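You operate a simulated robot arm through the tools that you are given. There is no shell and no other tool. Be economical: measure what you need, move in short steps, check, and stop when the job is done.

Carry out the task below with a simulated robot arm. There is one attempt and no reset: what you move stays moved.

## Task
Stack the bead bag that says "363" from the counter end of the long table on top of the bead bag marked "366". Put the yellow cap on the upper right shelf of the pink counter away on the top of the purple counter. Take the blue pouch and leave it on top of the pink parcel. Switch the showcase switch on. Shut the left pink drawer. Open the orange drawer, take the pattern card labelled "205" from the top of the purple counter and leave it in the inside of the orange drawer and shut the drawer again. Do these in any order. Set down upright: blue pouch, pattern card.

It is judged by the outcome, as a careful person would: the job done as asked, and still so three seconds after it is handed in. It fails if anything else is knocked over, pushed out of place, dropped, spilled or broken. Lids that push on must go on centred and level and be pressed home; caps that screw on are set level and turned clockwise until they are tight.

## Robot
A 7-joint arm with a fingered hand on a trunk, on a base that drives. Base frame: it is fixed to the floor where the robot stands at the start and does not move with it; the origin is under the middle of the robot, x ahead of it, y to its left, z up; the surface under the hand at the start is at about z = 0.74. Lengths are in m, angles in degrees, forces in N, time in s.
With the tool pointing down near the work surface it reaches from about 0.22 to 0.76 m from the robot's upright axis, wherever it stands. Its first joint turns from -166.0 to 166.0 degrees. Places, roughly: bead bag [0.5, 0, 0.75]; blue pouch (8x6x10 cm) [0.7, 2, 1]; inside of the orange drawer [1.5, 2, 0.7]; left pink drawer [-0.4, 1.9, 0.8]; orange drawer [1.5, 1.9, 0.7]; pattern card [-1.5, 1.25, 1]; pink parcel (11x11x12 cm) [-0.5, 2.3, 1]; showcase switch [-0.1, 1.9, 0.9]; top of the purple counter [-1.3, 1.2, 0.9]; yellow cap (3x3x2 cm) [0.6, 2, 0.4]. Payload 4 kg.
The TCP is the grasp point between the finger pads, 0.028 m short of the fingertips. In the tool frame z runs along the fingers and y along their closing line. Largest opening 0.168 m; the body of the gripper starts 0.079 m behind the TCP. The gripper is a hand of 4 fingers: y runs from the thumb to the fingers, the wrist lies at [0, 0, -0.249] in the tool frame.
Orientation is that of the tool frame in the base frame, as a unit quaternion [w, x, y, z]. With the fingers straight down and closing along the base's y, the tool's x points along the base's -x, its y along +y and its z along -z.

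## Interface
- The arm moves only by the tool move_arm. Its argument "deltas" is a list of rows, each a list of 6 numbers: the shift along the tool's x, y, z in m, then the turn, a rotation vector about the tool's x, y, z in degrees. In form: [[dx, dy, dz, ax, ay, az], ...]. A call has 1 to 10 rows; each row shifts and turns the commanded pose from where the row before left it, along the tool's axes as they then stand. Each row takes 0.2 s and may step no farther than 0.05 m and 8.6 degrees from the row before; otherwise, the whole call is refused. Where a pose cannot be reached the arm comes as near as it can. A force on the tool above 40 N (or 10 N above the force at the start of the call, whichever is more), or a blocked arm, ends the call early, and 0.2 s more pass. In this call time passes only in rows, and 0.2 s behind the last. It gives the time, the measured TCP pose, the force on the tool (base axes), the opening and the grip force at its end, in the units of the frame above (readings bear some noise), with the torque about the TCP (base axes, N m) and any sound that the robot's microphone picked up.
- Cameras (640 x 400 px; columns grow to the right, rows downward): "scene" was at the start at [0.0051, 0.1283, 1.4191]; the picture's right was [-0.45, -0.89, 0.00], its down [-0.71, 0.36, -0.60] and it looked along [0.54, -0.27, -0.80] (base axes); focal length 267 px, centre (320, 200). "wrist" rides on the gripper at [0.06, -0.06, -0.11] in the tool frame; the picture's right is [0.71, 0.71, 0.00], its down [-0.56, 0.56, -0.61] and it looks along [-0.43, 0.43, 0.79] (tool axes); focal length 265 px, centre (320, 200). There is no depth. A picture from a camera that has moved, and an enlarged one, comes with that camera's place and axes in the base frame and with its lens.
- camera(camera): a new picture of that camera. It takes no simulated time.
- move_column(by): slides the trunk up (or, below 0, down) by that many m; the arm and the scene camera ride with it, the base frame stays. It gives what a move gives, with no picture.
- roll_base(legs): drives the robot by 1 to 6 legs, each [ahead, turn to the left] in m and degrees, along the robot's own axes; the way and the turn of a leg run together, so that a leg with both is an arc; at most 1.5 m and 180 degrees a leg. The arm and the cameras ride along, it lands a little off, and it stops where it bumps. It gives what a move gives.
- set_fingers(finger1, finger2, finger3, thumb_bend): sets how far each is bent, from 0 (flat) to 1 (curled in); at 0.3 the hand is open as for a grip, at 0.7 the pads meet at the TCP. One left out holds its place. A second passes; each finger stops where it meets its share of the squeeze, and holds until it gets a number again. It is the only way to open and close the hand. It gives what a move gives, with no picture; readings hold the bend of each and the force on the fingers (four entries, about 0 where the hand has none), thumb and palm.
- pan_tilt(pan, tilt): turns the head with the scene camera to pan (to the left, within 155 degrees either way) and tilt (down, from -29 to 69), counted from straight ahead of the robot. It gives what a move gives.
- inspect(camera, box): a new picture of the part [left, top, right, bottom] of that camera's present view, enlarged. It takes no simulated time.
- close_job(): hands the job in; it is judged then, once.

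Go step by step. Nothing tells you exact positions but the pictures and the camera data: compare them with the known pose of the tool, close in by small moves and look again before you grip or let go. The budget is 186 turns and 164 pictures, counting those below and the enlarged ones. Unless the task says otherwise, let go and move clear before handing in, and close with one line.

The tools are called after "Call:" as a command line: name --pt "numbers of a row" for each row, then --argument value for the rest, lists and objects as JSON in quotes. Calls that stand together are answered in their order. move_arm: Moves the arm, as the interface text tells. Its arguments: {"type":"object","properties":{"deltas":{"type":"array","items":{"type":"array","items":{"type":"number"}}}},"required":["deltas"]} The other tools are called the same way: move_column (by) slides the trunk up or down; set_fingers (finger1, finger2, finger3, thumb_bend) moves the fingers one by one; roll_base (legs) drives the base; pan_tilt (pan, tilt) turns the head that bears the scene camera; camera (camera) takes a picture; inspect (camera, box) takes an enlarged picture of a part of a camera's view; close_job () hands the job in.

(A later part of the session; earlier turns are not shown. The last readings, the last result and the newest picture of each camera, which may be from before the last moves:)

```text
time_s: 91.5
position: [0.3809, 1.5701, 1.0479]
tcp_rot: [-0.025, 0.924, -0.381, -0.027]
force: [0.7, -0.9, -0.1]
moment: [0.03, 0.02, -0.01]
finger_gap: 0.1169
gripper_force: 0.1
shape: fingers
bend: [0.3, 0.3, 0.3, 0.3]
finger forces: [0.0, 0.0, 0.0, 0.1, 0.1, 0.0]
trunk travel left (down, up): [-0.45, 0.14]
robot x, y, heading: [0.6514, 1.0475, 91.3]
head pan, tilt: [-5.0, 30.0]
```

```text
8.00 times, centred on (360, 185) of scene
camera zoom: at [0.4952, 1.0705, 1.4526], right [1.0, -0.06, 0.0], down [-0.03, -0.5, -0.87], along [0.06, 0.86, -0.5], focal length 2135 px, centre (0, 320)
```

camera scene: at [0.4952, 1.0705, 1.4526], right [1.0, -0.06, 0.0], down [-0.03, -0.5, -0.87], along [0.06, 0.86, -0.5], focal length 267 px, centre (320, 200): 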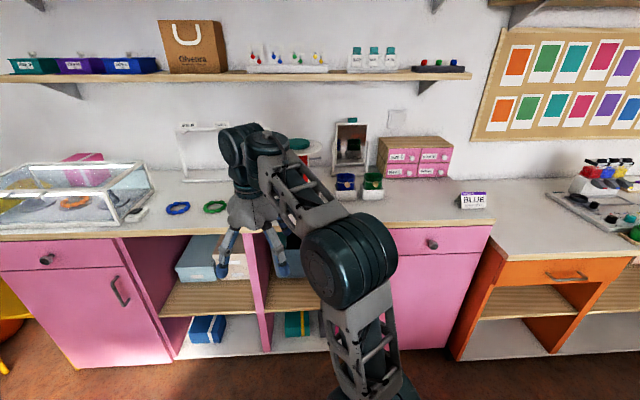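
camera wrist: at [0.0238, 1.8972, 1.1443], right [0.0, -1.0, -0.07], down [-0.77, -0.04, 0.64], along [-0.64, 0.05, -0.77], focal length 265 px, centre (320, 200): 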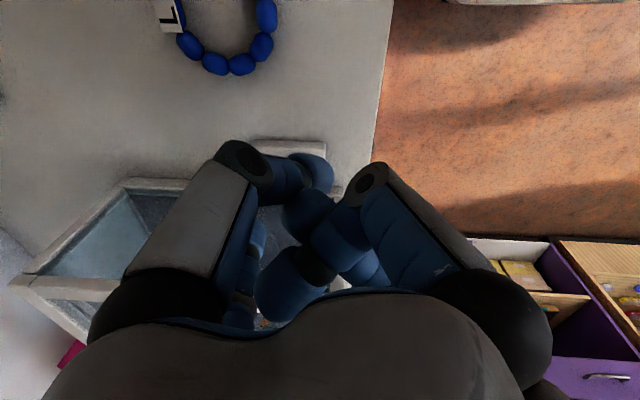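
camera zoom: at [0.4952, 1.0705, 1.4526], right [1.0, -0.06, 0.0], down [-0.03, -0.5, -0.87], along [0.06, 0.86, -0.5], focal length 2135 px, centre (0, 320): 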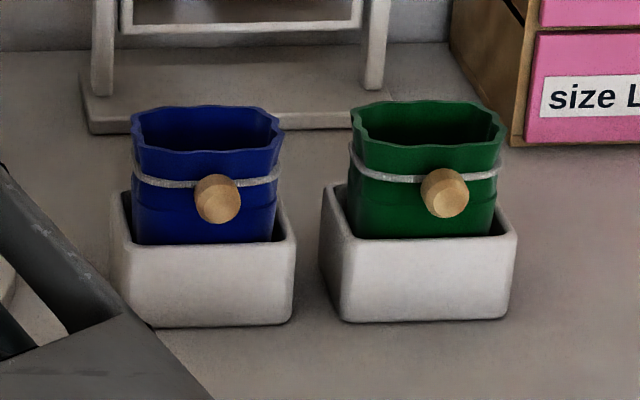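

The blue pouch stands in a small tray at about (0.665, 2.045), rim z≈1.0, with the green pouch about 3.5 cm to its right. I'll grip its left/right sides with thumb and finger2 from a 45° pitched pose so I can also reach over the showcase; first reorient.

Call:
move_arm --pt "0 0 0 2.25 -4.83 5.28" --pt "0 0 0 2.25 -4.83 5.28" --pt "0 0 0 2.25 -4.83 5.28" --pt "0 0 0 2.25 -4.83 5.28" --pt "0 0 0 2.25 -4.83 5.28" --pt "0 0 0 2.25 -4.83 5.28" --pt "0 0 0 2.25 -4.83 5.28" --pt "0 0 0 2.25 -4.83 5.28"

Call:
move_arm --pt "0 -0.04 0 0 0 0" --pt "0 -0.04 0 0 0 0" --pt "0 -0.04 0 0 0 0" --pt "0 -0.04 0 0 0 0" --pt "0 -0.04 0 0 0 0" --pt "0 -0.04 0 0 0 0" --pt "0 -0.035 0 0 0 0"

Call:
camera --camera "scene"

```text
time_s: 93.3
position: [0.3721, 1.5804, 1.1105]
tcp_rot: [-0.251, 0.678, -0.643, -0.252]
force: [0.3, -0.6, 0.0]
moment: [-0.01, 0.03, 0.01]
finger_gap: 0.1169
gripper_force: 0.2
shape: fingers
bend: [0.3, 0.3, 0.3, 0.3]
finger forces: [0.1, 0.1, 0.0, 0.0, 0.1, 0.0]
out of reach, approached as far as the arm can: row 1, 2, 7, 8
trunk travel left (down, up): [-0.45, 0.14]
robot x, y, heading: [0.6506, 1.044, 91.3]
head pan, tilt: [-5.0, 30.0]
```

```text
time_s: 94.9
position: [0.6483, 1.5931, 1.1204]
tcp_rot: [-0.259, 0.677, -0.638, -0.26]
force: [0.4, -0.9, -0.3]
moment: [0.01, 0.0, 0.03]
finger_gap: 0.1169
gripper_force: 0.1
shape: fingers
bend: [0.3, 0.3, 0.3, 0.3]
finger forces: [0.0, 0.0, 0.0, 0.1, 0.0, 0.0]
out of reach, approached as far as the arm can: row 1
trunk travel left (down, up): [-0.45, 0.14]
robot x, y, heading: [0.6491, 1.0436, 91.2]
head pan, tilt: [-5.0, 30.0]
```

```text
100 pictures are left
camera scene: at [0.4956, 1.0706, 1.4527], right [1.0, -0.07, 0.0], down [-0.03, -0.5, -0.87], along [0.06, 0.86, -0.5], focal length 267 px, centre (320, 200)
```

scene: 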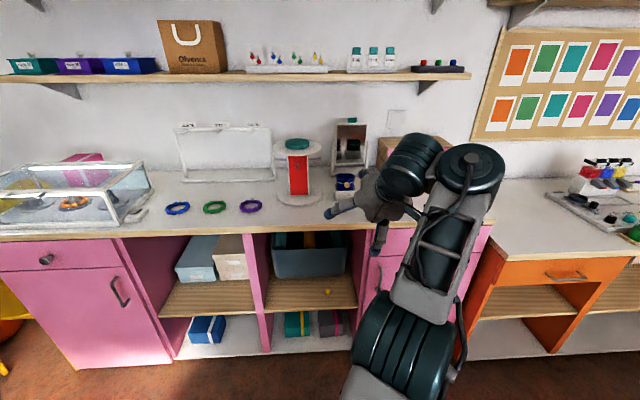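

I drive closer, curl finger1 out of the way, flatten finger3, and preset thumb/finger2.

Call:
set_fingers --finger1 1.0 --finger2 0.45 --finger3 0.0 --thumb_bend 0.45

Call:
roll_base --legs '[[0.23, 0]]'

Call:
camera --camera "scene"

Call:
camera --camera "wrist"

```text
time_s: 95.9
position: [0.6481, 1.5917, 1.1208]
tcp_rot: [-0.259, 0.676, -0.639, -0.259]
force: [-0.1, -0.9, 0.5]
moment: [0.04, 0.02, 0.03]
finger_gap: 0.0794
gripper_force: 0.0
shape: fingers
bend: [1.0, 0.45, 0.0, 0.45]
finger forces: [0.0, 0.1, 0.0, 0.1, 0.0, 0.0]
trunk travel left (down, up): [-0.45, 0.14]
robot x, y, heading: [0.6542, 1.0425, 91.3]
head pan, tilt: [-5.0, 30.0]
```

```text
time_s: 97.7
position: [0.6445, 1.8286, 1.1204]
tcp_rot: [-0.258, 0.676, -0.639, -0.26]
force: [-0.1, 0.1, 0.6]
moment: [-0.03, -0.01, 0.0]
finger_gap: 0.0792
gripper_force: 0.0
shape: fingers
bend: [1.0, 0.45, 0.0, 0.45]
finger forces: [0.0, 0.0, 0.0, 0.0, 0.0, 0.0]
trunk travel left (down, up): [-0.45, 0.14]
robot x, y, heading: [0.6485, 1.2832, 91.0]
head pan, tilt: [-5.0, 30.0]
```

```text
99 pictures are left
camera scene: at [0.4905, 1.3076, 1.4526], right [1.0, -0.07, 0.0], down [-0.03, -0.5, -0.87], along [0.06, 0.86, -0.5], focal length 267 px, centre (320, 200)
```

scene: 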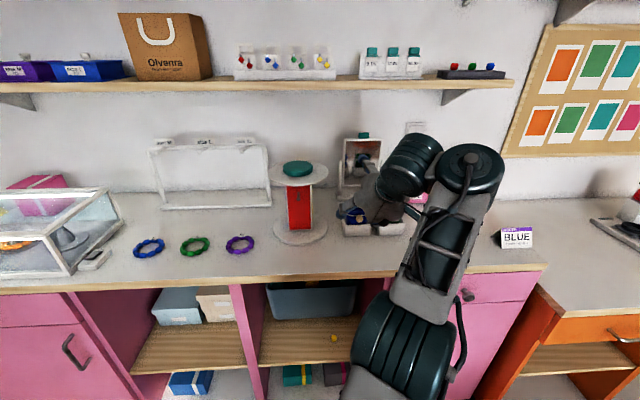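

```text
98 pictures are left
camera wrist: at [0.7078, 1.7141, 1.1588], right [-0.67, -0.55, -0.49], down [-0.57, -0.04, 0.82], along [-0.47, 0.83, -0.29], focal length 265 px, centre (320, 200)
```

wrist: 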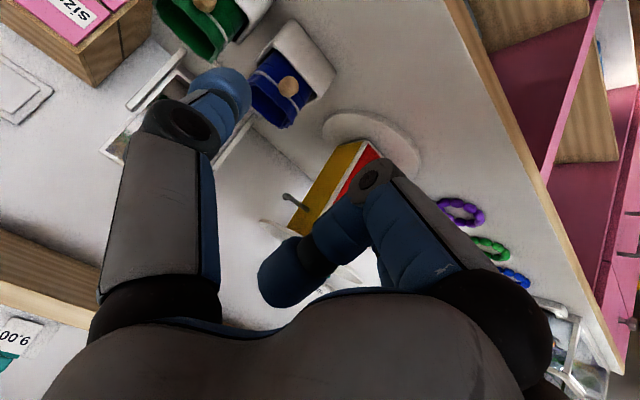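

Call:
inspect --camera "scene" --box '[330, 170, 430, 250]'

Call:
inspect --camera "wrist" --box '[150, 0, 350, 140]'

```text
5.00 times, centred on (380, 210) of scene
camera zoom: at [0.4905, 1.3076, 1.4526], right [1.0, -0.07, 0.0], down [-0.03, -0.5, -0.87], along [0.06, 0.86, -0.5], focal length 1334 px, centre (20, 150)
```

zoom: 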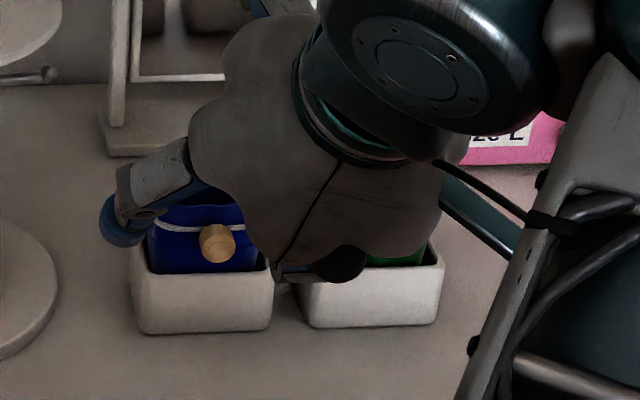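

```text
2.86 times, centred on (250, 70) of wrist
camera zoom: at [0.7078, 1.7141, 1.1588], right [-0.67, -0.55, -0.49], down [-0.57, -0.04, 0.82], along [-0.47, 0.83, -0.29], focal length 758 px, centre (520, 571)
```

zoom: 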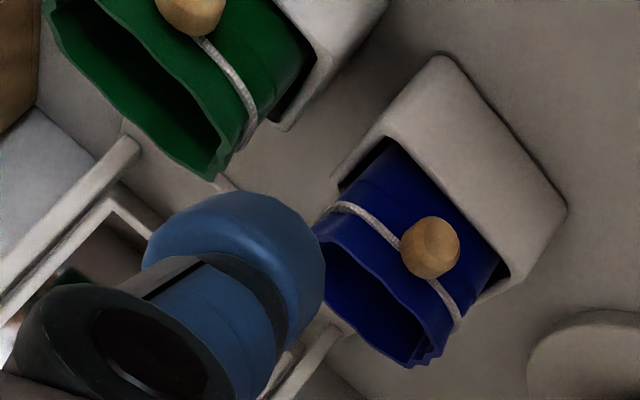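

Call:
set_fingers --finger2 0.48 --thumb_bend 0.48

Call:
move_arm --pt "-0.0108 -0.0063 0.031 0 0 0" --pt "-0.0108 -0.0063 0.031 0 0 0" --pt "-0.0108 -0.0063 0.031 0 0 0" --pt "-0.0108 -0.0063 0.031 0 0 0"

Call:
camera --camera "wrist"

Call:
inspect --camera "scene" --box '[320, 160, 420, 250]'

```text
time_s: 98.7
position: [0.6436, 1.8293, 1.1203]
tcp_rot: [-0.259, 0.675, -0.64, -0.259]
force: [0.2, -0.8, 0.0]
moment: [-0.01, -0.02, 0.0]
finger_gap: 0.0757
gripper_force: 0.1
shape: fingers
bend: [1.0, 0.48, 0.0, 0.48]
finger forces: [0.0, 0.0, 0.0, 0.0, 0.1, 0.0]
trunk travel left (down, up): [-0.45, 0.14]
robot x, y, heading: [0.6459, 1.2816, 91.1]
head pan, tilt: [-5.0, 30.0]
```

```text
time_s: 99.7
position: [0.6634, 1.9477, 1.0589]
tcp_rot: [-0.259, 0.676, -0.64, -0.26]
force: [-0.1, -1.1, -0.3]
moment: [0.03, 0.01, 0.01]
finger_gap: 0.0756
gripper_force: 0.0
shape: fingers
bend: [1.0, 0.48, 0.0, 0.48]
finger forces: [0.1, 0.0, 0.1, 0.1, 0.0, 0.1]
trunk travel left (down, up): [-0.45, 0.14]
robot x, y, heading: [0.6476, 1.2838, 91.2]
head pan, tilt: [-5.0, 30.0]
```

```text
95 pictures are left
camera wrist: at [0.7271, 1.833, 1.0985], right [-0.67, -0.55, -0.49], down [-0.57, -0.04, 0.82], along [-0.47, 0.83, -0.29], focal length 265 px, centre (320, 200)
```

wrist: 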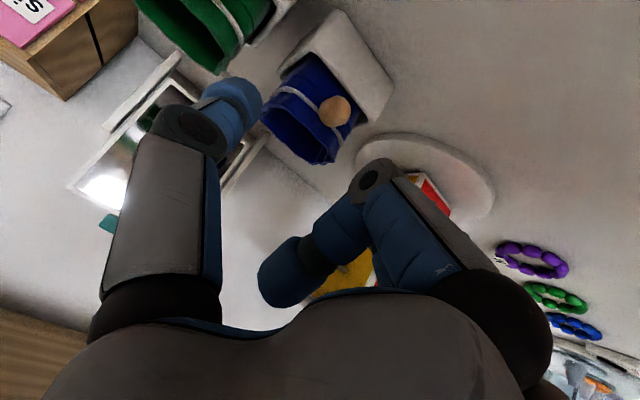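

```text
4.44 times, centred on (370, 205) of scene
camera zoom: at [0.4906, 1.3077, 1.4527], right [1.0, -0.07, 0.0], down [-0.03, -0.5, -0.87], along [0.06, 0.86, -0.5], focal length 1186 px, centre (98, 178)
```

zoom: 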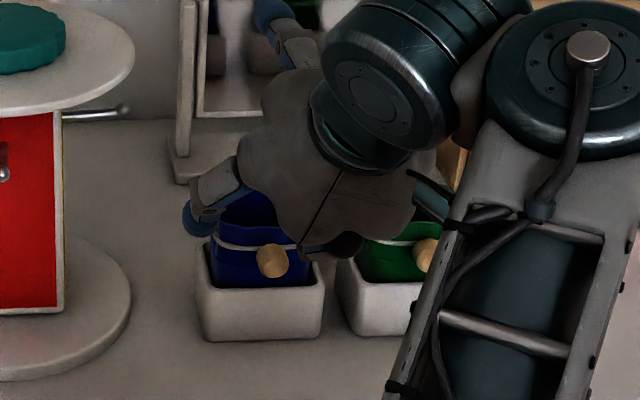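

Call:
inspect --camera "wrist" --box '[180, 20, 400, 180]'

```text
2.50 times, centred on (290, 100) of wrist
camera zoom: at [0.7271, 1.833, 1.0985], right [-0.67, -0.55, -0.49], down [-0.57, -0.04, 0.82], along [-0.47, 0.83, -0.29], focal length 664 px, centre (395, 450)
```

zoom: 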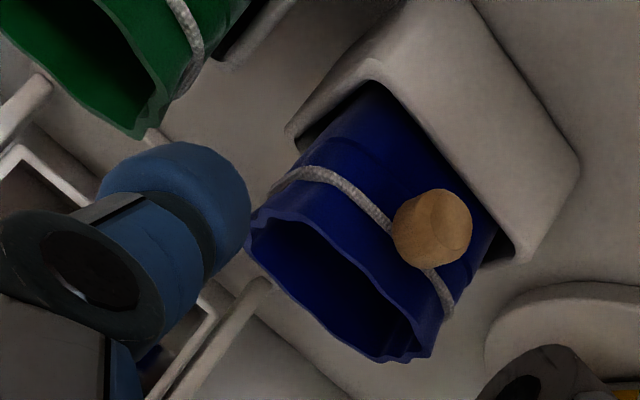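

The pouch rim spans x 0.632–0.70, y 2.01–2.05. I move in along the tool axis in two steps, checking clearance to the green pouch.

Call:
set_fingers --thumb_bend 0.51

Call:
move_arm --pt "0.0015 -0.003 0.03 0 0 0" --pt "0.001 -0.002 0.03 0 0 0"

Call:
inspect --camera "wrist" --box '[150, 20, 450, 220]'

Call:
inspect --camera "scene" --box '[320, 160, 420, 250]'

```text
time_s: 100.7
position: [0.6627, 1.9473, 1.0601]
tcp_rot: [-0.259, 0.676, -0.639, -0.26]
force: [-1.1, 0.8, -0.3]
moment: [0.01, 0.04, 0.04]
finger_gap: 0.0721
gripper_force: 0.1
shape: fingers
bend: [1.0, 0.48, 0.0, 0.51]
finger forces: [0.0, 0.0, 0.0, 0.1, 0.0, 0.0]
trunk travel left (down, up): [-0.45, 0.14]
robot x, y, heading: [0.6469, 1.2776, 91.1]
head pan, tilt: [-5.0, 30.0]
```

```text
time_s: 101.2
position: [0.6687, 1.9876, 1.0133]
tcp_rot: [-0.26, 0.675, -0.639, -0.26]
force: [-0.3, -1.1, -0.3]
moment: [0.0, 0.0, 0.0]
finger_gap: 0.0715
gripper_force: 0.1
shape: fingers
bend: [1.0, 0.48, 0.0, 0.51]
finger forces: [0.1, 0.1, 0.0, 0.0, 0.0, 0.0]
trunk travel left (down, up): [-0.45, 0.14]
robot x, y, heading: [0.6472, 1.2812, 90.7]
head pan, tilt: [-5.0, 30.0]
```

```text
2.00 times, centred on (300, 120) of wrist
camera zoom: at [0.7329, 1.8717, 1.0523], right [-0.67, -0.55, -0.5], down [-0.57, -0.04, 0.82], along [-0.47, 0.83, -0.29], focal length 531 px, centre (360, 360)
```

zoom: 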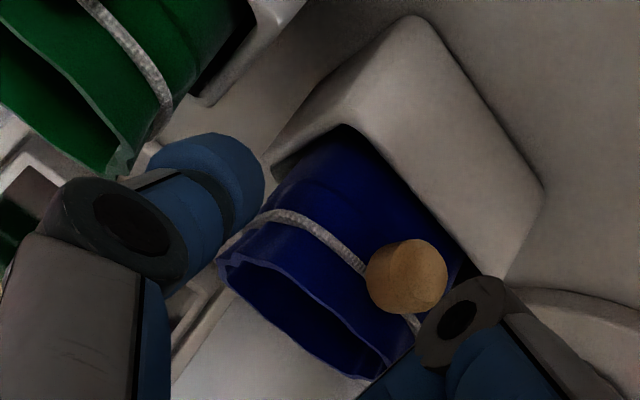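

```text
4.44 times, centred on (370, 205) of scene
camera zoom: at [0.4903, 1.3075, 1.4527], right [1.0, -0.07, 0.0], down [-0.03, -0.5, -0.87], along [0.06, 0.86, -0.5], focal length 1186 px, centre (98, 178)
```

zoom: 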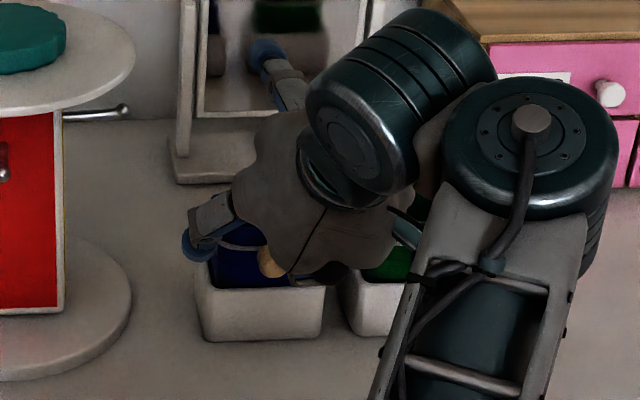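

Clearance looks feasible. Advance in small steps.

Call:
move_arm --pt "0.0015 0.002 0.012 0 0 0" --pt "0.001 0.001 0.012 0 0 0"

Call:
inspect --camera "wrist" --box '[150, 20, 450, 220]'

```text
time_s: 101.8
position: [0.6648, 2.002, 0.9953]
tcp_rot: [-0.259, 0.675, -0.64, -0.26]
force: [0.4, 0.2, -0.1]
moment: [-0.02, -0.02, -0.02]
finger_gap: 0.0719
gripper_force: 0.0
shape: fingers
bend: [1.0, 0.48, 0.0, 0.51]
finger forces: [0.0, 0.0, 0.1, 0.0, 0.0, 0.0]
trunk travel left (down, up): [-0.45, 0.14]
robot x, y, heading: [0.6477, 1.2805, 90.9]
head pan, tilt: [-5.0, 30.0]
```

```text
2.00 times, centred on (300, 120) of wrist
camera zoom: at [0.7288, 1.886, 1.0329], right [-0.67, -0.55, -0.49], down [-0.57, -0.04, 0.82], along [-0.47, 0.83, -0.29], focal length 531 px, centre (360, 360)
```

zoom: 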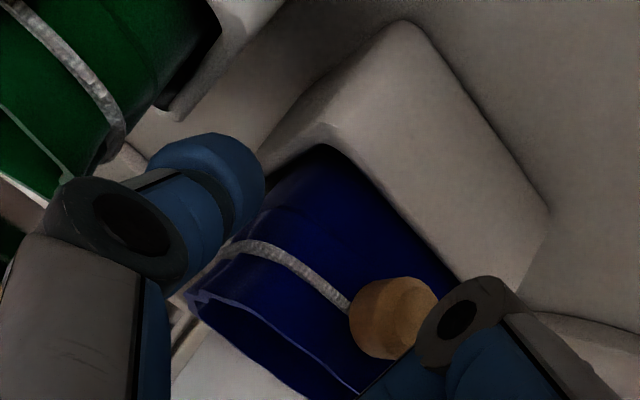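

Call:
move_arm --pt "0 0 0.008 0 0 0" --pt "0 0 0.006 0 0 0"

Call:
set_fingers --finger2 0.6 --thumb_bend 0.6

Call:
inspect --camera "wrist" --box '[150, 20, 450, 220]'

```text
time_s: 102.5
position: [0.6635, 2.0097, 0.9836]
tcp_rot: [-0.26, 0.675, -0.64, -0.259]
force: [0.3, 0.7, 1.0]
moment: [0.0, -0.01, -0.02]
finger_gap: 0.0716
gripper_force: 0.1
shape: fingers
bend: [1.0, 0.48, 0.0, 0.51]
finger forces: [0.0, 0.0, 0.0, 0.1, 0.1, 0.0]
trunk travel left (down, up): [-0.45, 0.14]
robot x, y, heading: [0.6468, 1.281, 90.8]
head pan, tilt: [-5.0, 30.0]
```

```text
time_s: 103.5
position: [0.6646, 2.0109, 0.9834]
tcp_rot: [-0.259, 0.676, -0.639, -0.26]
force: [0.8, 0.6, 0.2]
moment: [-0.01, -0.05, -0.02]
finger_gap: 0.0659
gripper_force: 6.9
shape: fingers
bend: [1.0, 0.52, 0.0, 0.56]
finger forces: [0.1, 6.2, 0.0, 0.1, 7.1, 0.0]
trunk travel left (down, up): [-0.45, 0.14]
robot x, y, heading: [0.6443, 1.2825, 91.2]
head pan, tilt: [-5.0, 30.0]
```

```text
2.00 times, centred on (300, 120) of wrist
camera zoom: at [0.7287, 1.8945, 1.0228], right [-0.67, -0.55, -0.49], down [-0.57, -0.04, 0.82], along [-0.47, 0.83, -0.29], focal length 531 px, centre (360, 360)
```

zoom: 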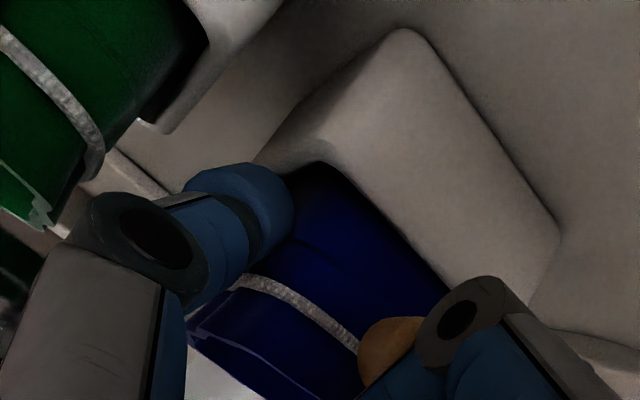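

Gripped. A firmer squeeze, then lift straight up out of the tray.

Call:
set_fingers --finger2 0.72 --thumb_bend 0.72

Call:
move_arm --pt "-0.0068 0 -0.0073 0 0 0" --pt "-0.0136 0 -0.0146 0 0 0" --pt "-0.0136 0 -0.0146 0 0 0" --pt "-0.0136 0 -0.0146 0 0 0" --pt "-0.0136 0 -0.0146 0 0 0"

Call:
camera --camera "scene"

Call:
camera --camera "wrist"

```text
time_s: 104.5
position: [0.6672, 2.0097, 0.9848]
tcp_rot: [-0.26, 0.675, -0.64, -0.261]
force: [15.7, 2.3, 3.3]
moment: [0.05, -0.51, -0.21]
finger_gap: 0.0637
gripper_force: 14.5
shape: fingers
bend: [1.0, 0.51, 0.0, 0.57]
finger forces: [0.0, 6.3, 0.0, 0.0, 22.0, 0.1]
trunk travel left (down, up): [-0.45, 0.14]
robot x, y, heading: [0.6499, 1.2824, 91.1]
head pan, tilt: [-5.0, 30.0]
```

```text
time_s: 105.7
position: [0.6644, 2.0098, 1.0741]
tcp_rot: [-0.26, 0.675, -0.64, -0.26]
force: [-0.4, -0.2, -1.2]
moment: [-0.03, -0.03, 0.02]
finger_gap: 0.06
gripper_force: 12.6
shape: fingers
bend: [1.0, 0.47, 0.0, 0.6]
finger forces: [0.0, 12.6, 0.0, 0.0, 12.6, 0.0]
trunk travel left (down, up): [-0.45, 0.14]
robot x, y, heading: [0.6522, 1.2819, 90.9]
head pan, tilt: [-5.0, 30.0]
```

```text
88 pictures are left
camera scene: at [0.4906, 1.3075, 1.4526], right [1.0, -0.07, 0.0], down [-0.03, -0.5, -0.87], along [0.06, 0.86, -0.5], focal length 267 px, centre (320, 200)
```

scene: 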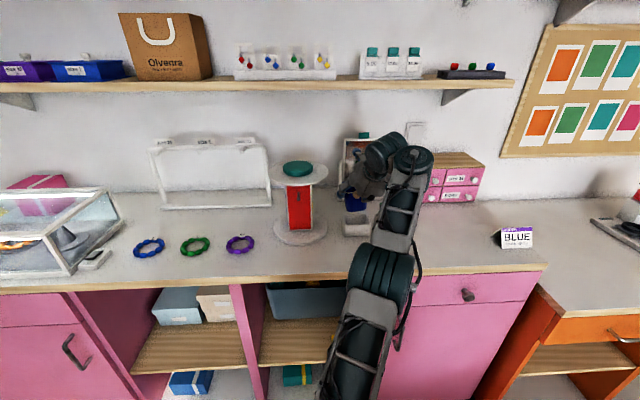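

```text
87 pictures are left
camera wrist: at [0.7283, 1.8944, 1.1125], right [-0.67, -0.55, -0.49], down [-0.57, -0.04, 0.82], along [-0.47, 0.83, -0.29], focal length 265 px, centre (320, 200)
```

wrist: 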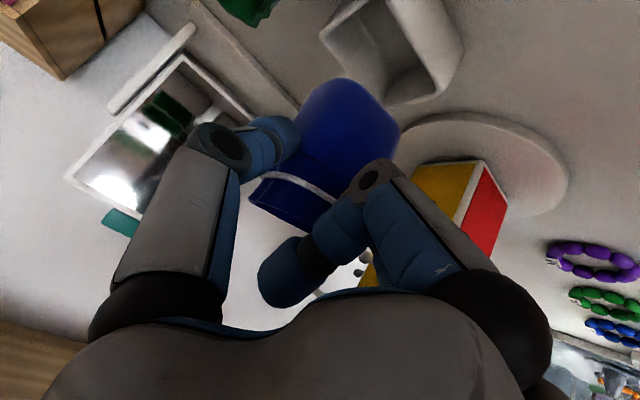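

The pouch is out of its tray and held. I back away, then drive (turn right, reverse, turn left) to stand before the showcase and parcel.

Call:
roll_base --legs '[[-0.32, 0], [0, -91], [-1.1, 0], [0, 91]]'

Call:
pan_tilt --pan 0 --tilt 25

Call:
camera --camera "scene"

Call:
camera --camera "wrist"

```text
time_s: 120.9
position: [-0.4782, 1.6817, 1.0745]
tcp_rot: [-0.255, 0.686, -0.629, -0.263]
force: [-0.2, 0.7, -1.6]
moment: [-0.03, 0.01, 0.02]
finger_gap: 0.0598
gripper_force: 12.0
shape: fingers
bend: [1.0, 0.47, 0.0, 0.6]
finger forces: [0.0, 12.6, 0.0, 0.0, 12.5, 0.0]
trunk travel left (down, up): [-0.45, 0.14]
robot x, y, heading: [-0.4686, 0.9545, 93.1]
head pan, tilt: [-5.0, 30.0]
```

```text
time_s: 121.5
position: [-0.4778, 1.6818, 1.0741]
tcp_rot: [-0.255, 0.686, -0.629, -0.263]
force: [-0.6, 0.2, -0.1]
moment: [-0.01, 0.04, 0.0]
finger_gap: 0.0599
gripper_force: 12.5
shape: fingers
bend: [1.0, 0.47, 0.0, 0.6]
finger forces: [0.1, 12.6, 0.0, 0.1, 12.7, 0.1]
trunk travel left (down, up): [-0.45, 0.14]
robot x, y, heading: [-0.4685, 0.9562, 93.4]
head pan, tilt: [0.0, 25.0]
```

```text
86 pictures are left
camera scene: at [-0.6362, 0.9758, 1.4606], right [1.0, 0.05, 0.0], down [0.02, -0.42, -0.91], along [-0.05, 0.9, -0.42], focal length 267 px, centre (320, 200)
```

scene: 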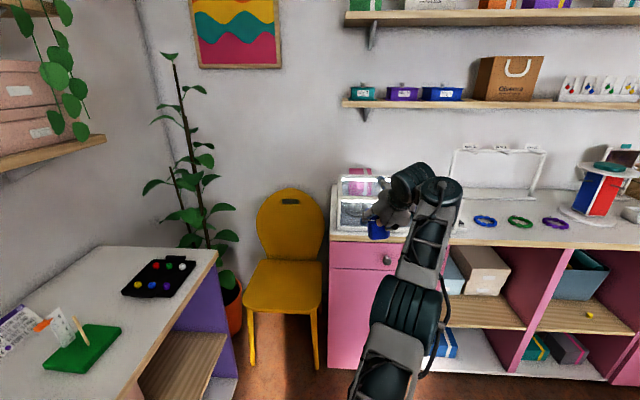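

```text
85 pictures are left
camera wrist: at [-0.4104, 1.5686, 1.1123], right [-0.65, -0.57, -0.49], down [-0.57, -0.06, 0.82], along [-0.5, 0.82, -0.29], focal length 265 px, centre (320, 200)
```

wrist: 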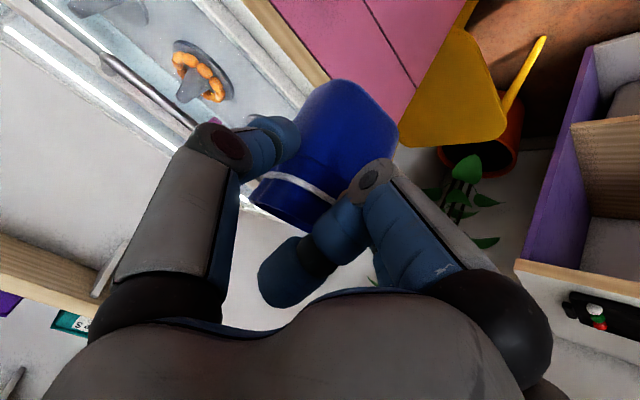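

I raise the trunk 10 cm for clearance over the showcase and drive forward toward the parcel (estimated centre (-0.489, 2.262), top z≈1.025).

Call:
move_column --by 0.1

Call:
roll_base --legs '[[0.42, 0]]'

Call:
pan_tilt --pan -8 --tilt 30

Call:
camera --camera "scene"

Call:
camera --camera "wrist"

```text
time_s: 122.9
position: [-0.4779, 1.6815, 1.1739]
tcp_rot: [-0.255, 0.686, -0.629, -0.263]
force: [0.9, -0.8, -1.3]
moment: [-0.02, -0.01, -0.01]
finger_gap: 0.06
gripper_force: 12.6
shape: fingers
bend: [1.0, 0.47, 0.0, 0.6]
finger forces: [0.0, 12.5, 0.0, 0.0, 12.5, 0.0]
trunk travel left (down, up): [-0.55, 0.04]
robot x, y, heading: [-0.4731, 0.9527, 93.3]
head pan, tilt: [0.0, 25.0]
```

```text
time_s: 125.5
position: [-0.5041, 2.1028, 1.1717]
tcp_rot: [-0.254, 0.687, -0.627, -0.265]
force: [0.2, 0.0, -1.0]
moment: [0.0, 0.02, 0.02]
finger_gap: 0.06
gripper_force: 12.2
shape: fingers
bend: [1.0, 0.47, 0.0, 0.6]
finger forces: [0.0, 12.5, 0.0, 0.0, 12.6, 0.1]
trunk travel left (down, up): [-0.55, 0.04]
robot x, y, heading: [-0.4951, 1.3735, 93.4]
head pan, tilt: [0.0, 25.0]
```

```text
time_s: 126.1
position: [-0.5032, 2.1023, 1.174]
tcp_rot: [-0.254, 0.687, -0.627, -0.264]
force: [-0.1, 0.6, -0.5]
moment: [0.01, -0.02, 0.0]
finger_gap: 0.0598
gripper_force: 12.6
shape: fingers
bend: [1.0, 0.47, 0.0, 0.6]
finger forces: [0.1, 12.6, 0.0, 0.0, 12.6, 0.0]
trunk travel left (down, up): [-0.55, 0.04]
robot x, y, heading: [-0.493, 1.3753, 93.1]
head pan, tilt: [-8.0, 30.0]
```

```text
84 pictures are left
camera scene: at [-0.6467, 1.394, 1.5527], right [1.0, -0.08, 0.0], down [-0.04, -0.5, -0.87], along [0.07, 0.86, -0.5], focal length 267 px, centre (320, 200)
```

scene: 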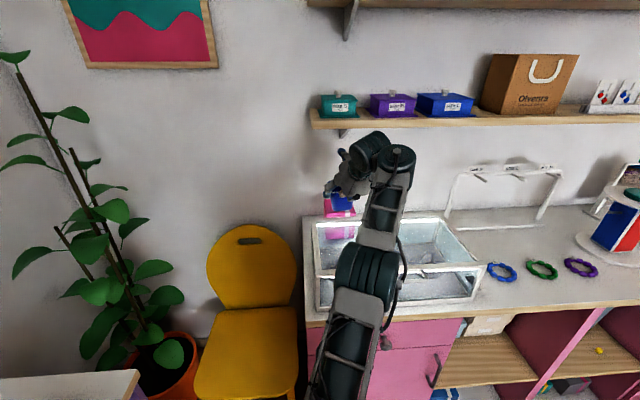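

```text
83 pictures are left
camera wrist: at [-0.4352, 1.9893, 1.2123], right [-0.65, -0.57, -0.49], down [-0.57, -0.06, 0.82], along [-0.5, 0.82, -0.29], focal length 265 px, centre (320, 200)
```

wrist: 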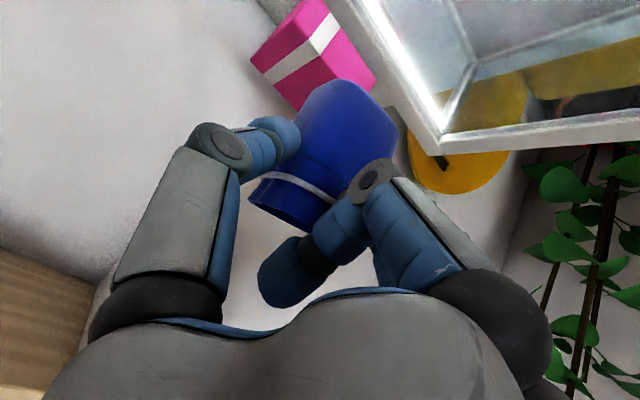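

Parcel confirmed at about (-0.488, 2.25). I move the pouch over it.

Call:
move_arm --pt "-0.028 -0.01 0.0265 0 0 0" --pt "-0.028 -0.01 0.0265 0 0 0" --pt "-0.028 -0.01 0.0265 0 0 0"

Call:
camera --camera "wrist"

Call:
inspect --camera "scene" --box '[280, 110, 420, 260]'

```text
time_s: 126.9
position: [-0.4801, 2.2212, 1.1752]
tcp_rot: [-0.254, 0.686, -0.628, -0.265]
force: [0.2, -0.7, -0.8]
moment: [0.04, 0.03, 0.0]
finger_gap: 0.06
gripper_force: 12.1
shape: fingers
bend: [1.0, 0.47, 0.0, 0.61]
finger forces: [0.1, 12.6, 0.1, 0.0, 12.5, 0.1]
trunk travel left (down, up): [-0.55, 0.04]
robot x, y, heading: [-0.4939, 1.3764, 93.4]
head pan, tilt: [-8.0, 30.0]
```

```text
82 pictures are left
camera wrist: at [-0.4127, 2.1081, 1.2131], right [-0.66, -0.57, -0.49], down [-0.57, -0.06, 0.82], along [-0.5, 0.82, -0.29], focal length 265 px, centre (320, 200)
```

wrist: 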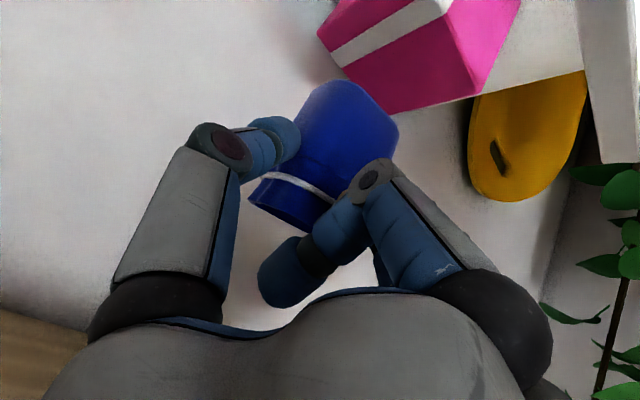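

```text
2.67 times, centred on (350, 185) of scene
camera zoom: at [-0.6451, 1.3947, 1.5528], right [1.0, -0.08, 0.0], down [-0.04, -0.5, -0.87], along [0.07, 0.86, -0.5], focal length 712 px, centre (240, 240)
```

zoom: 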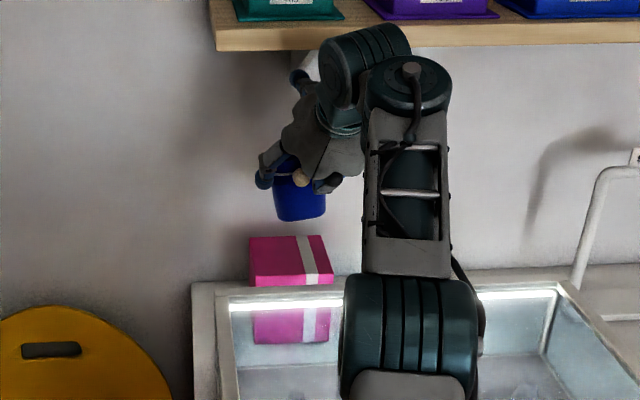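

Pouch is centred over the parcel. I lower with the trunk.

Call:
move_column --by -0.06

Call:
inspect --camera "scene" --box '[290, 110, 390, 240]'

```text
time_s: 127.9
position: [-0.4842, 2.221, 1.1142]
tcp_rot: [-0.254, 0.687, -0.627, -0.264]
force: [-0.2, 0.3, -0.6]
moment: [0.03, -0.03, -0.02]
finger_gap: 0.0599
gripper_force: 12.2
shape: fingers
bend: [1.0, 0.47, 0.0, 0.61]
finger forces: [0.0, 12.6, 0.0, 0.1, 12.6, 0.0]
trunk travel left (down, up): [-0.49, 0.1]
robot x, y, heading: [-0.4953, 1.3748, 93.2]
head pan, tilt: [-8.0, 30.0]
```

```text
3.08 times, centred on (340, 175) of scene
camera zoom: at [-0.6465, 1.3939, 1.4927], right [1.0, -0.08, 0.0], down [-0.04, -0.5, -0.87], along [0.07, 0.86, -0.5], focal length 821 px, centre (258, 277)
```

zoom: 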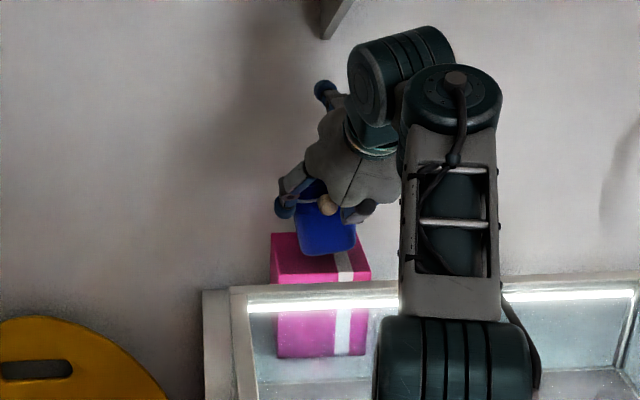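

Call:
move_arm --pt "0.0087 0.007 -0.008 0 0 0" --pt "0.0034 0 0.0037 0 0 0"

Call:
move_arm --pt "0.0027 0 0.0029 0 0 0"

Call:
move_arm --pt "0.0027 0 0.0029 0 0 0"

Call:
inspect --camera "scene" --box '[290, 110, 390, 240]'

```text
time_s: 128.5
position: [-0.4897, 2.2087, 1.1098]
tcp_rot: [-0.254, 0.687, -0.627, -0.265]
force: [-0.2, 0.0, -0.9]
moment: [-0.02, -0.02, -0.02]
finger_gap: 0.0599
gripper_force: 12.8
shape: fingers
bend: [1.0, 0.47, 0.0, 0.61]
finger forces: [0.1, 12.6, 0.0, 0.0, 12.6, 0.0]
trunk travel left (down, up): [-0.49, 0.1]
robot x, y, heading: [-0.4927, 1.375, 93.3]
head pan, tilt: [-8.0, 30.0]
```

```text
time_s: 128.9
position: [-0.4905, 2.2091, 1.105]
tcp_rot: [-0.255, 0.687, -0.627, -0.265]
force: [0.7, -0.2, -1.2]
moment: [0.01, -0.01, 0.02]
finger_gap: 0.0596
gripper_force: 13.2
shape: fingers
bend: [1.0, 0.47, 0.0, 0.61]
finger forces: [0.1, 12.5, 0.0, 0.0, 12.6, 0.1]
trunk travel left (down, up): [-0.49, 0.1]
robot x, y, heading: [-0.4927, 1.3769, 93.0]
head pan, tilt: [-8.0, 30.0]
```

```text
time_s: 129.3
position: [-0.4895, 2.2079, 1.1035]
tcp_rot: [-0.256, 0.686, -0.627, -0.265]
force: [1.1, 0.0, 5.4]
moment: [0.08, 0.17, -0.02]
finger_gap: 0.06
gripper_force: 12.8
shape: fingers
bend: [1.0, 0.47, 0.0, 0.6]
finger forces: [0.0, 11.6, 0.0, 0.0, 13.4, 0.0]
trunk travel left (down, up): [-0.49, 0.1]
robot x, y, heading: [-0.4928, 1.3706, 92.8]
head pan, tilt: [-8.0, 30.0]
```

```text
3.08 times, centred on (340, 175) of scene
camera zoom: at [-0.6463, 1.3934, 1.4928], right [1.0, -0.08, 0.0], down [-0.04, -0.5, -0.87], along [0.07, 0.86, -0.5], focal length 821 px, centre (258, 277)
```

zoom: 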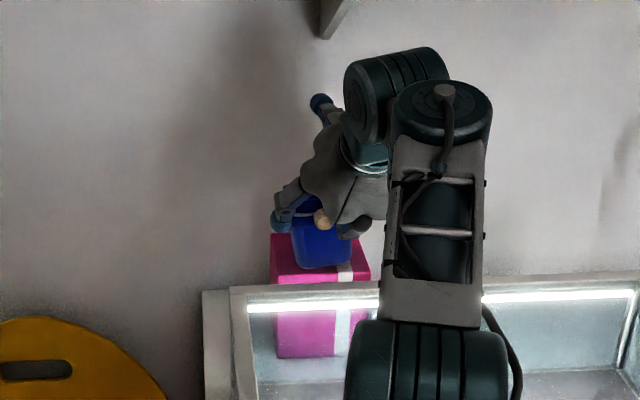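

Call:
move_arm --pt "0.0014 0 0.0015 0 0 0"

Call:
set_fingers --finger2 0.38 --thumb_bend 0.42

Call:
inspect --camera "scene" --box '[290, 110, 390, 240]'

Call:
camera --camera "wrist"

```text
time_s: 129.7
position: [-0.489, 2.2078, 1.1011]
tcp_rot: [-0.256, 0.686, -0.627, -0.265]
force: [3.7, 1.4, 10.3]
moment: [0.17, 0.17, -0.08]
finger_gap: 0.0597
gripper_force: 12.3
shape: fingers
bend: [1.0, 0.47, 0.0, 0.6]
finger forces: [0.0, 10.3, 0.0, 0.0, 14.3, 0.0]
trunk travel left (down, up): [-0.49, 0.1]
robot x, y, heading: [-0.4945, 1.3737, 93.4]
head pan, tilt: [-8.0, 30.0]
```

```text
time_s: 130.7
position: [-0.4898, 2.2092, 1.0991]
tcp_rot: [-0.254, 0.687, -0.627, -0.264]
force: [0.5, 0.6, 0.0]
moment: [-0.04, 0.01, 0.01]
finger_gap: 0.083
gripper_force: 0.1
shape: fingers
bend: [1.0, 0.38, 0.0, 0.42]
finger forces: [0.0, 0.1, 0.1, 0.0, 0.1, 0.1]
trunk travel left (down, up): [-0.49, 0.1]
robot x, y, heading: [-0.4954, 1.3768, 93.6]
head pan, tilt: [-8.0, 30.0]
```

```text
3.08 times, centred on (340, 175) of scene
camera zoom: at [-0.6466, 1.3939, 1.4927], right [1.0, -0.08, 0.0], down [-0.04, -0.5, -0.87], along [0.07, 0.86, -0.5], focal length 821 px, centre (258, 277)
```

zoom: 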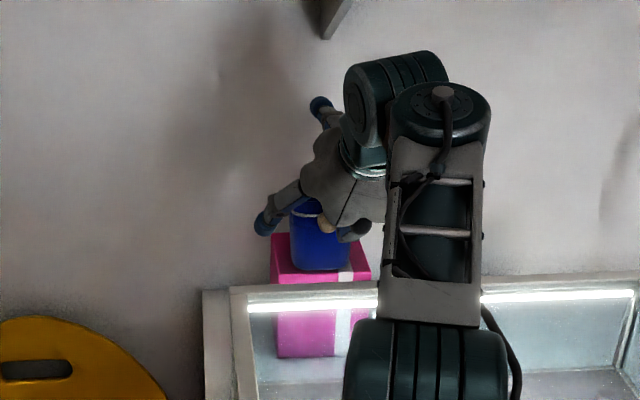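

```text
77 pictures are left
camera wrist: at [-0.4218, 2.0958, 1.1384], right [-0.65, -0.57, -0.49], down [-0.57, -0.06, 0.82], along [-0.5, 0.82, -0.29], focal length 265 px, centre (320, 200)
```

wrist: 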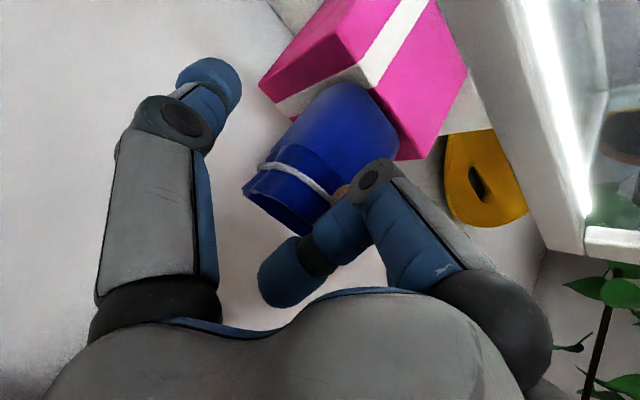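

The pouch stands upright on the parcel. I retreat along the tool axis, then back the base off.

Call:
move_arm --pt "0 0 -0.015 0 0 0" --pt "0 0 -0.03 0 0 0" --pt "0 0 -0.04 0 0 0" --pt "0 0 -0.04 0 0 0"

Call:
roll_base --legs '[[-0.4, 0]]'

Call:
camera --camera "scene"

```text
time_s: 131.7
position: [-0.4864, 2.1226, 1.1923]
tcp_rot: [-0.254, 0.687, -0.627, -0.264]
force: [-1.9, -0.4, 0.7]
moment: [0.0, -0.01, -0.01]
finger_gap: 0.0829
gripper_force: 0.1
shape: fingers
bend: [1.0, 0.38, 0.0, 0.42]
finger forces: [0.0, 0.0, 0.1, 0.1, 0.0, 0.0]
trunk travel left (down, up): [-0.49, 0.1]
robot x, y, heading: [-0.4927, 1.3737, 93.4]
head pan, tilt: [-8.0, 30.0]
```

```text
time_s: 134.2
position: [-0.4644, 1.7349, 1.1906]
tcp_rot: [-0.253, 0.687, -0.627, -0.264]
force: [0.4, -0.2, -0.3]
moment: [0.02, -0.01, 0.0]
finger_gap: 0.083
gripper_force: 0.1
shape: fingers
bend: [1.0, 0.38, 0.0, 0.42]
finger forces: [0.0, 0.1, 0.0, 0.1, 0.0, 0.1]
trunk travel left (down, up): [-0.49, 0.1]
robot x, y, heading: [-0.4729, 0.9886, 93.2]
head pan, tilt: [-8.0, 30.0]
```

```text
76 pictures are left
camera scene: at [-0.625, 1.0059, 1.4927], right [1.0, -0.08, 0.0], down [-0.04, -0.5, -0.87], along [0.07, 0.86, -0.5], focal length 267 px, centre (320, 200)
```

scene: 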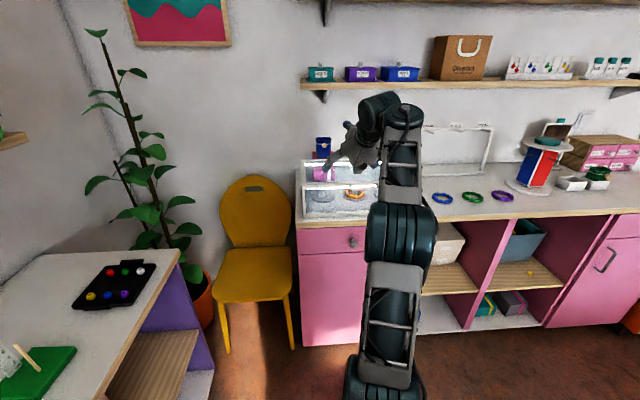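

Pouch is placed well. Next I open the orange drawer, so I drive right toward it and look.

Call:
roll_base --legs '[[0, -93], [1.2, 0], [0.5, 0], [0, 90]]'

Call:
pan_tilt --pan -20 --tilt 35

Call:
camera --camera "scene"

```text
time_s: 150.5
position: [1.249, 1.7671, 1.1916]
tcp_rot: [-0.258, 0.679, -0.636, -0.262]
force: [0.3, -0.1, -0.6]
moment: [0.0, -0.01, 0.01]
finger_gap: 0.0829
gripper_force: 0.1
shape: fingers
bend: [1.0, 0.38, 0.0, 0.42]
finger forces: [0.0, 0.1, 0.0, 0.0, 0.0, 0.0]
trunk travel left (down, up): [-0.49, 0.1]
robot x, y, heading: [1.2225, 1.017, 91.9]
head pan, tilt: [-8.0, 30.0]
```

```text
time_s: 151.3
position: [1.2496, 1.7666, 1.1928]
tcp_rot: [-0.257, 0.679, -0.636, -0.261]
force: [0.3, 0.3, 0.1]
moment: [0.0, 0.01, -0.01]
finger_gap: 0.0828
gripper_force: 0.1
shape: fingers
bend: [1.0, 0.38, 0.0, 0.42]
finger forces: [0.0, 0.0, 0.0, 0.1, 0.0, 0.1]
trunk travel left (down, up): [-0.49, 0.1]
robot x, y, heading: [1.2223, 1.0202, 91.7]
head pan, tilt: [-20.0, 35.0]
```

```text
75 pictures are left
camera scene: at [1.0872, 1.0362, 1.4849], right [0.95, -0.31, 0.0], down [-0.18, -0.54, -0.82], along [0.26, 0.78, -0.57], focal length 267 px, centre (320, 200)
```

scene: 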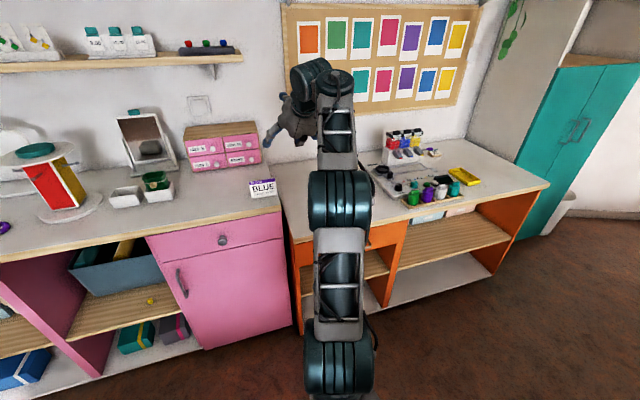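

By triangulation the orange drawer handle is at about (1.465, 1.72, 0.70). I bring the hand down-right in front of it and pitch it horizontal.

Call:
move_arm --pt "0.0362 -0.0286 0.0157 0 0 0" --pt "0.0362 -0.0286 0.0157 0 0 0" --pt "0.0362 -0.0286 0.0157 0 0 0" --pt "0.0362 -0.0286 0.0157 0 0 0" --pt "0.0362 -0.0286 0.0157 0 0 0" --pt "0.0362 -0.0286 0.0157 0 0 0" --pt "0.0362 -0.0286 0.0157 0 0 0"

Call:
move_arm --pt "0.02 0 -0.01 0 -8.5 0" --pt "0.02 0 -0.01 0 -8.5 0" --pt "0.02 0 -0.01 0 -8.5 0" --pt "0.02 0 -0.01 0 -8.5 0" --pt "0.02 0 -0.01 0 -8.5 0" --pt "0.04 0 0 0 0 0" --pt "0.04 0 0 0 0 0" --pt "0.04 0 0 0 0 0"

Call:
camera --camera "scene"

Call:
camera --camera "wrist"

```text
time_s: 152.9
position: [1.4575, 1.6676, 0.9424]
tcp_rot: [-0.258, 0.679, -0.635, -0.261]
force: [0.4, -0.1, 0.1]
moment: [0.04, 0.0, 0.03]
finger_gap: 0.0831
gripper_force: 0.1
shape: fingers
bend: [1.0, 0.38, 0.0, 0.42]
finger forces: [0.0, 0.0, 0.0, 0.0, 0.0, 0.0]
trunk travel left (down, up): [-0.49, 0.1]
robot x, y, heading: [1.2204, 1.0194, 91.8]
head pan, tilt: [-20.0, 35.0]
```

```text
time_s: 154.7
position: [1.496, 1.5848, 0.7813]
tcp_rot: [-0.454, 0.559, -0.515, -0.465]
force: [-0.2, 0.0, -0.7]
moment: [-0.02, 0.0, 0.01]
finger_gap: 0.0833
gripper_force: 0.0
shape: fingers
bend: [1.0, 0.38, 0.0, 0.42]
finger forces: [0.0, 0.0, 0.0, 0.1, 0.0, 0.0]
out of reach, approached as far as the arm can: row 4, 5
trunk travel left (down, up): [-0.49, 0.1]
robot x, y, heading: [1.2209, 1.0193, 91.6]
head pan, tilt: [-20.0, 35.0]
```

```text
74 pictures are left
camera scene: at [1.0881, 1.0355, 1.485], right [0.95, -0.31, 0.0], down [-0.18, -0.54, -0.82], along [0.26, 0.78, -0.57], focal length 267 px, centre (320, 200)
```

scene: 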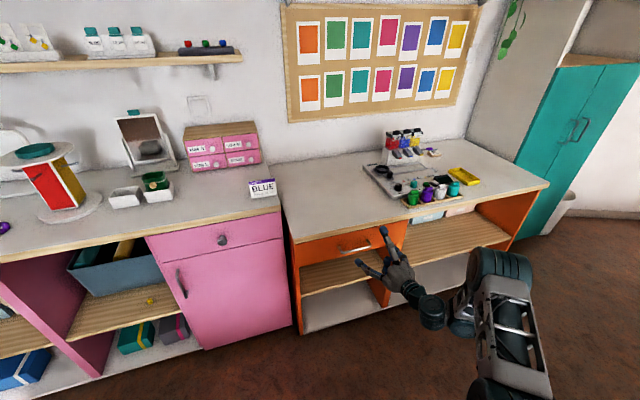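

```text
73 pictures are left
camera wrist: at [1.5629, 1.4716, 0.7383], right [-0.68, -0.15, -0.72], down [-0.54, -0.55, 0.63], along [-0.49, 0.82, 0.29], focal length 265 px, centre (320, 200)
```

wrist: 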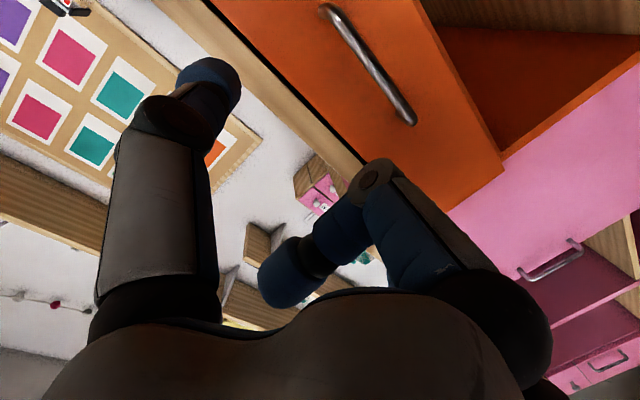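

The handle is at about (1.477, 1.744, 0.692), a bar along x. I'll grip it with fingers 1 and 3 (below/above), thumb and finger2 flat.

Call:
set_fingers --finger1 0.42 --finger2 0.0 --finger3 0.42 --thumb_bend 0.0

Call:
move_arm --pt "0.025 0.006 0.01 0 0 0" --pt "0.025 0.006 0.02 0 0 0" --pt "0.025 0.005 0.02 0 -8.5 0" --pt "0 0 0.02 0 0 0"

Call:
camera --camera "wrist"

Call:
inspect --camera "scene" --box '[300, 200, 460, 320]'

```text
time_s: 155.7
position: [1.4953, 1.5852, 0.7803]
tcp_rot: [-0.454, 0.559, -0.515, -0.465]
force: [-0.3, -0.1, -0.7]
moment: [-0.02, 0.01, -0.01]
finger_gap: 0.131
gripper_force: 0.1
shape: fingers
bend: [0.42, 0.0, 0.42, 0.0]
finger forces: [0.0, 0.0, 0.1, 0.0, 0.0, 0.0]
trunk travel left (down, up): [-0.49, 0.1]
robot x, y, heading: [1.2251, 1.0192, 91.8]
head pan, tilt: [-20.0, 35.0]
```

```text
time_s: 156.7
position: [1.477, 1.6426, 0.6973]
tcp_rot: [-0.49, 0.523, -0.48, -0.506]
force: [1.1, 0.0, 0.3]
moment: [0.02, 0.04, 0.0]
finger_gap: 0.1316
gripper_force: 0.1
shape: fingers
bend: [0.42, 0.0, 0.42, 0.0]
finger forces: [0.1, 0.0, 0.1, 0.0, 0.0, 0.0]
trunk travel left (down, up): [-0.49, 0.1]
robot x, y, heading: [1.2175, 1.0142, 91.6]
head pan, tilt: [-20.0, 35.0]
```

```text
72 pictures are left
camera wrist: at [1.5441, 1.5372, 0.6384], right [-0.69, -0.05, -0.73], down [-0.54, -0.64, 0.55], along [-0.49, 0.76, 0.41], focal length 265 px, centre (320, 200)
```

wrist: 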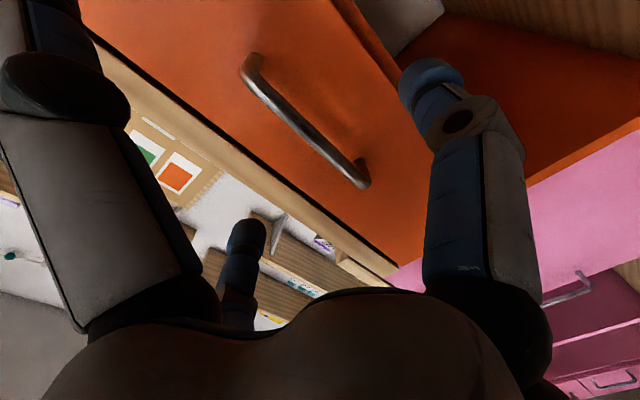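

```text
3.33 times, centred on (380, 260) of scene
camera zoom: at [1.0878, 1.0361, 1.4849], right [0.95, -0.31, 0.0], down [-0.18, -0.54, -0.82], along [0.26, 0.78, -0.57], focal length 890 px, centre (120, 0)
```

zoom: 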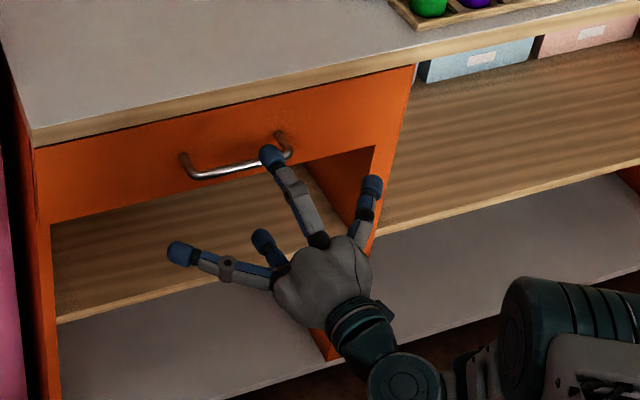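

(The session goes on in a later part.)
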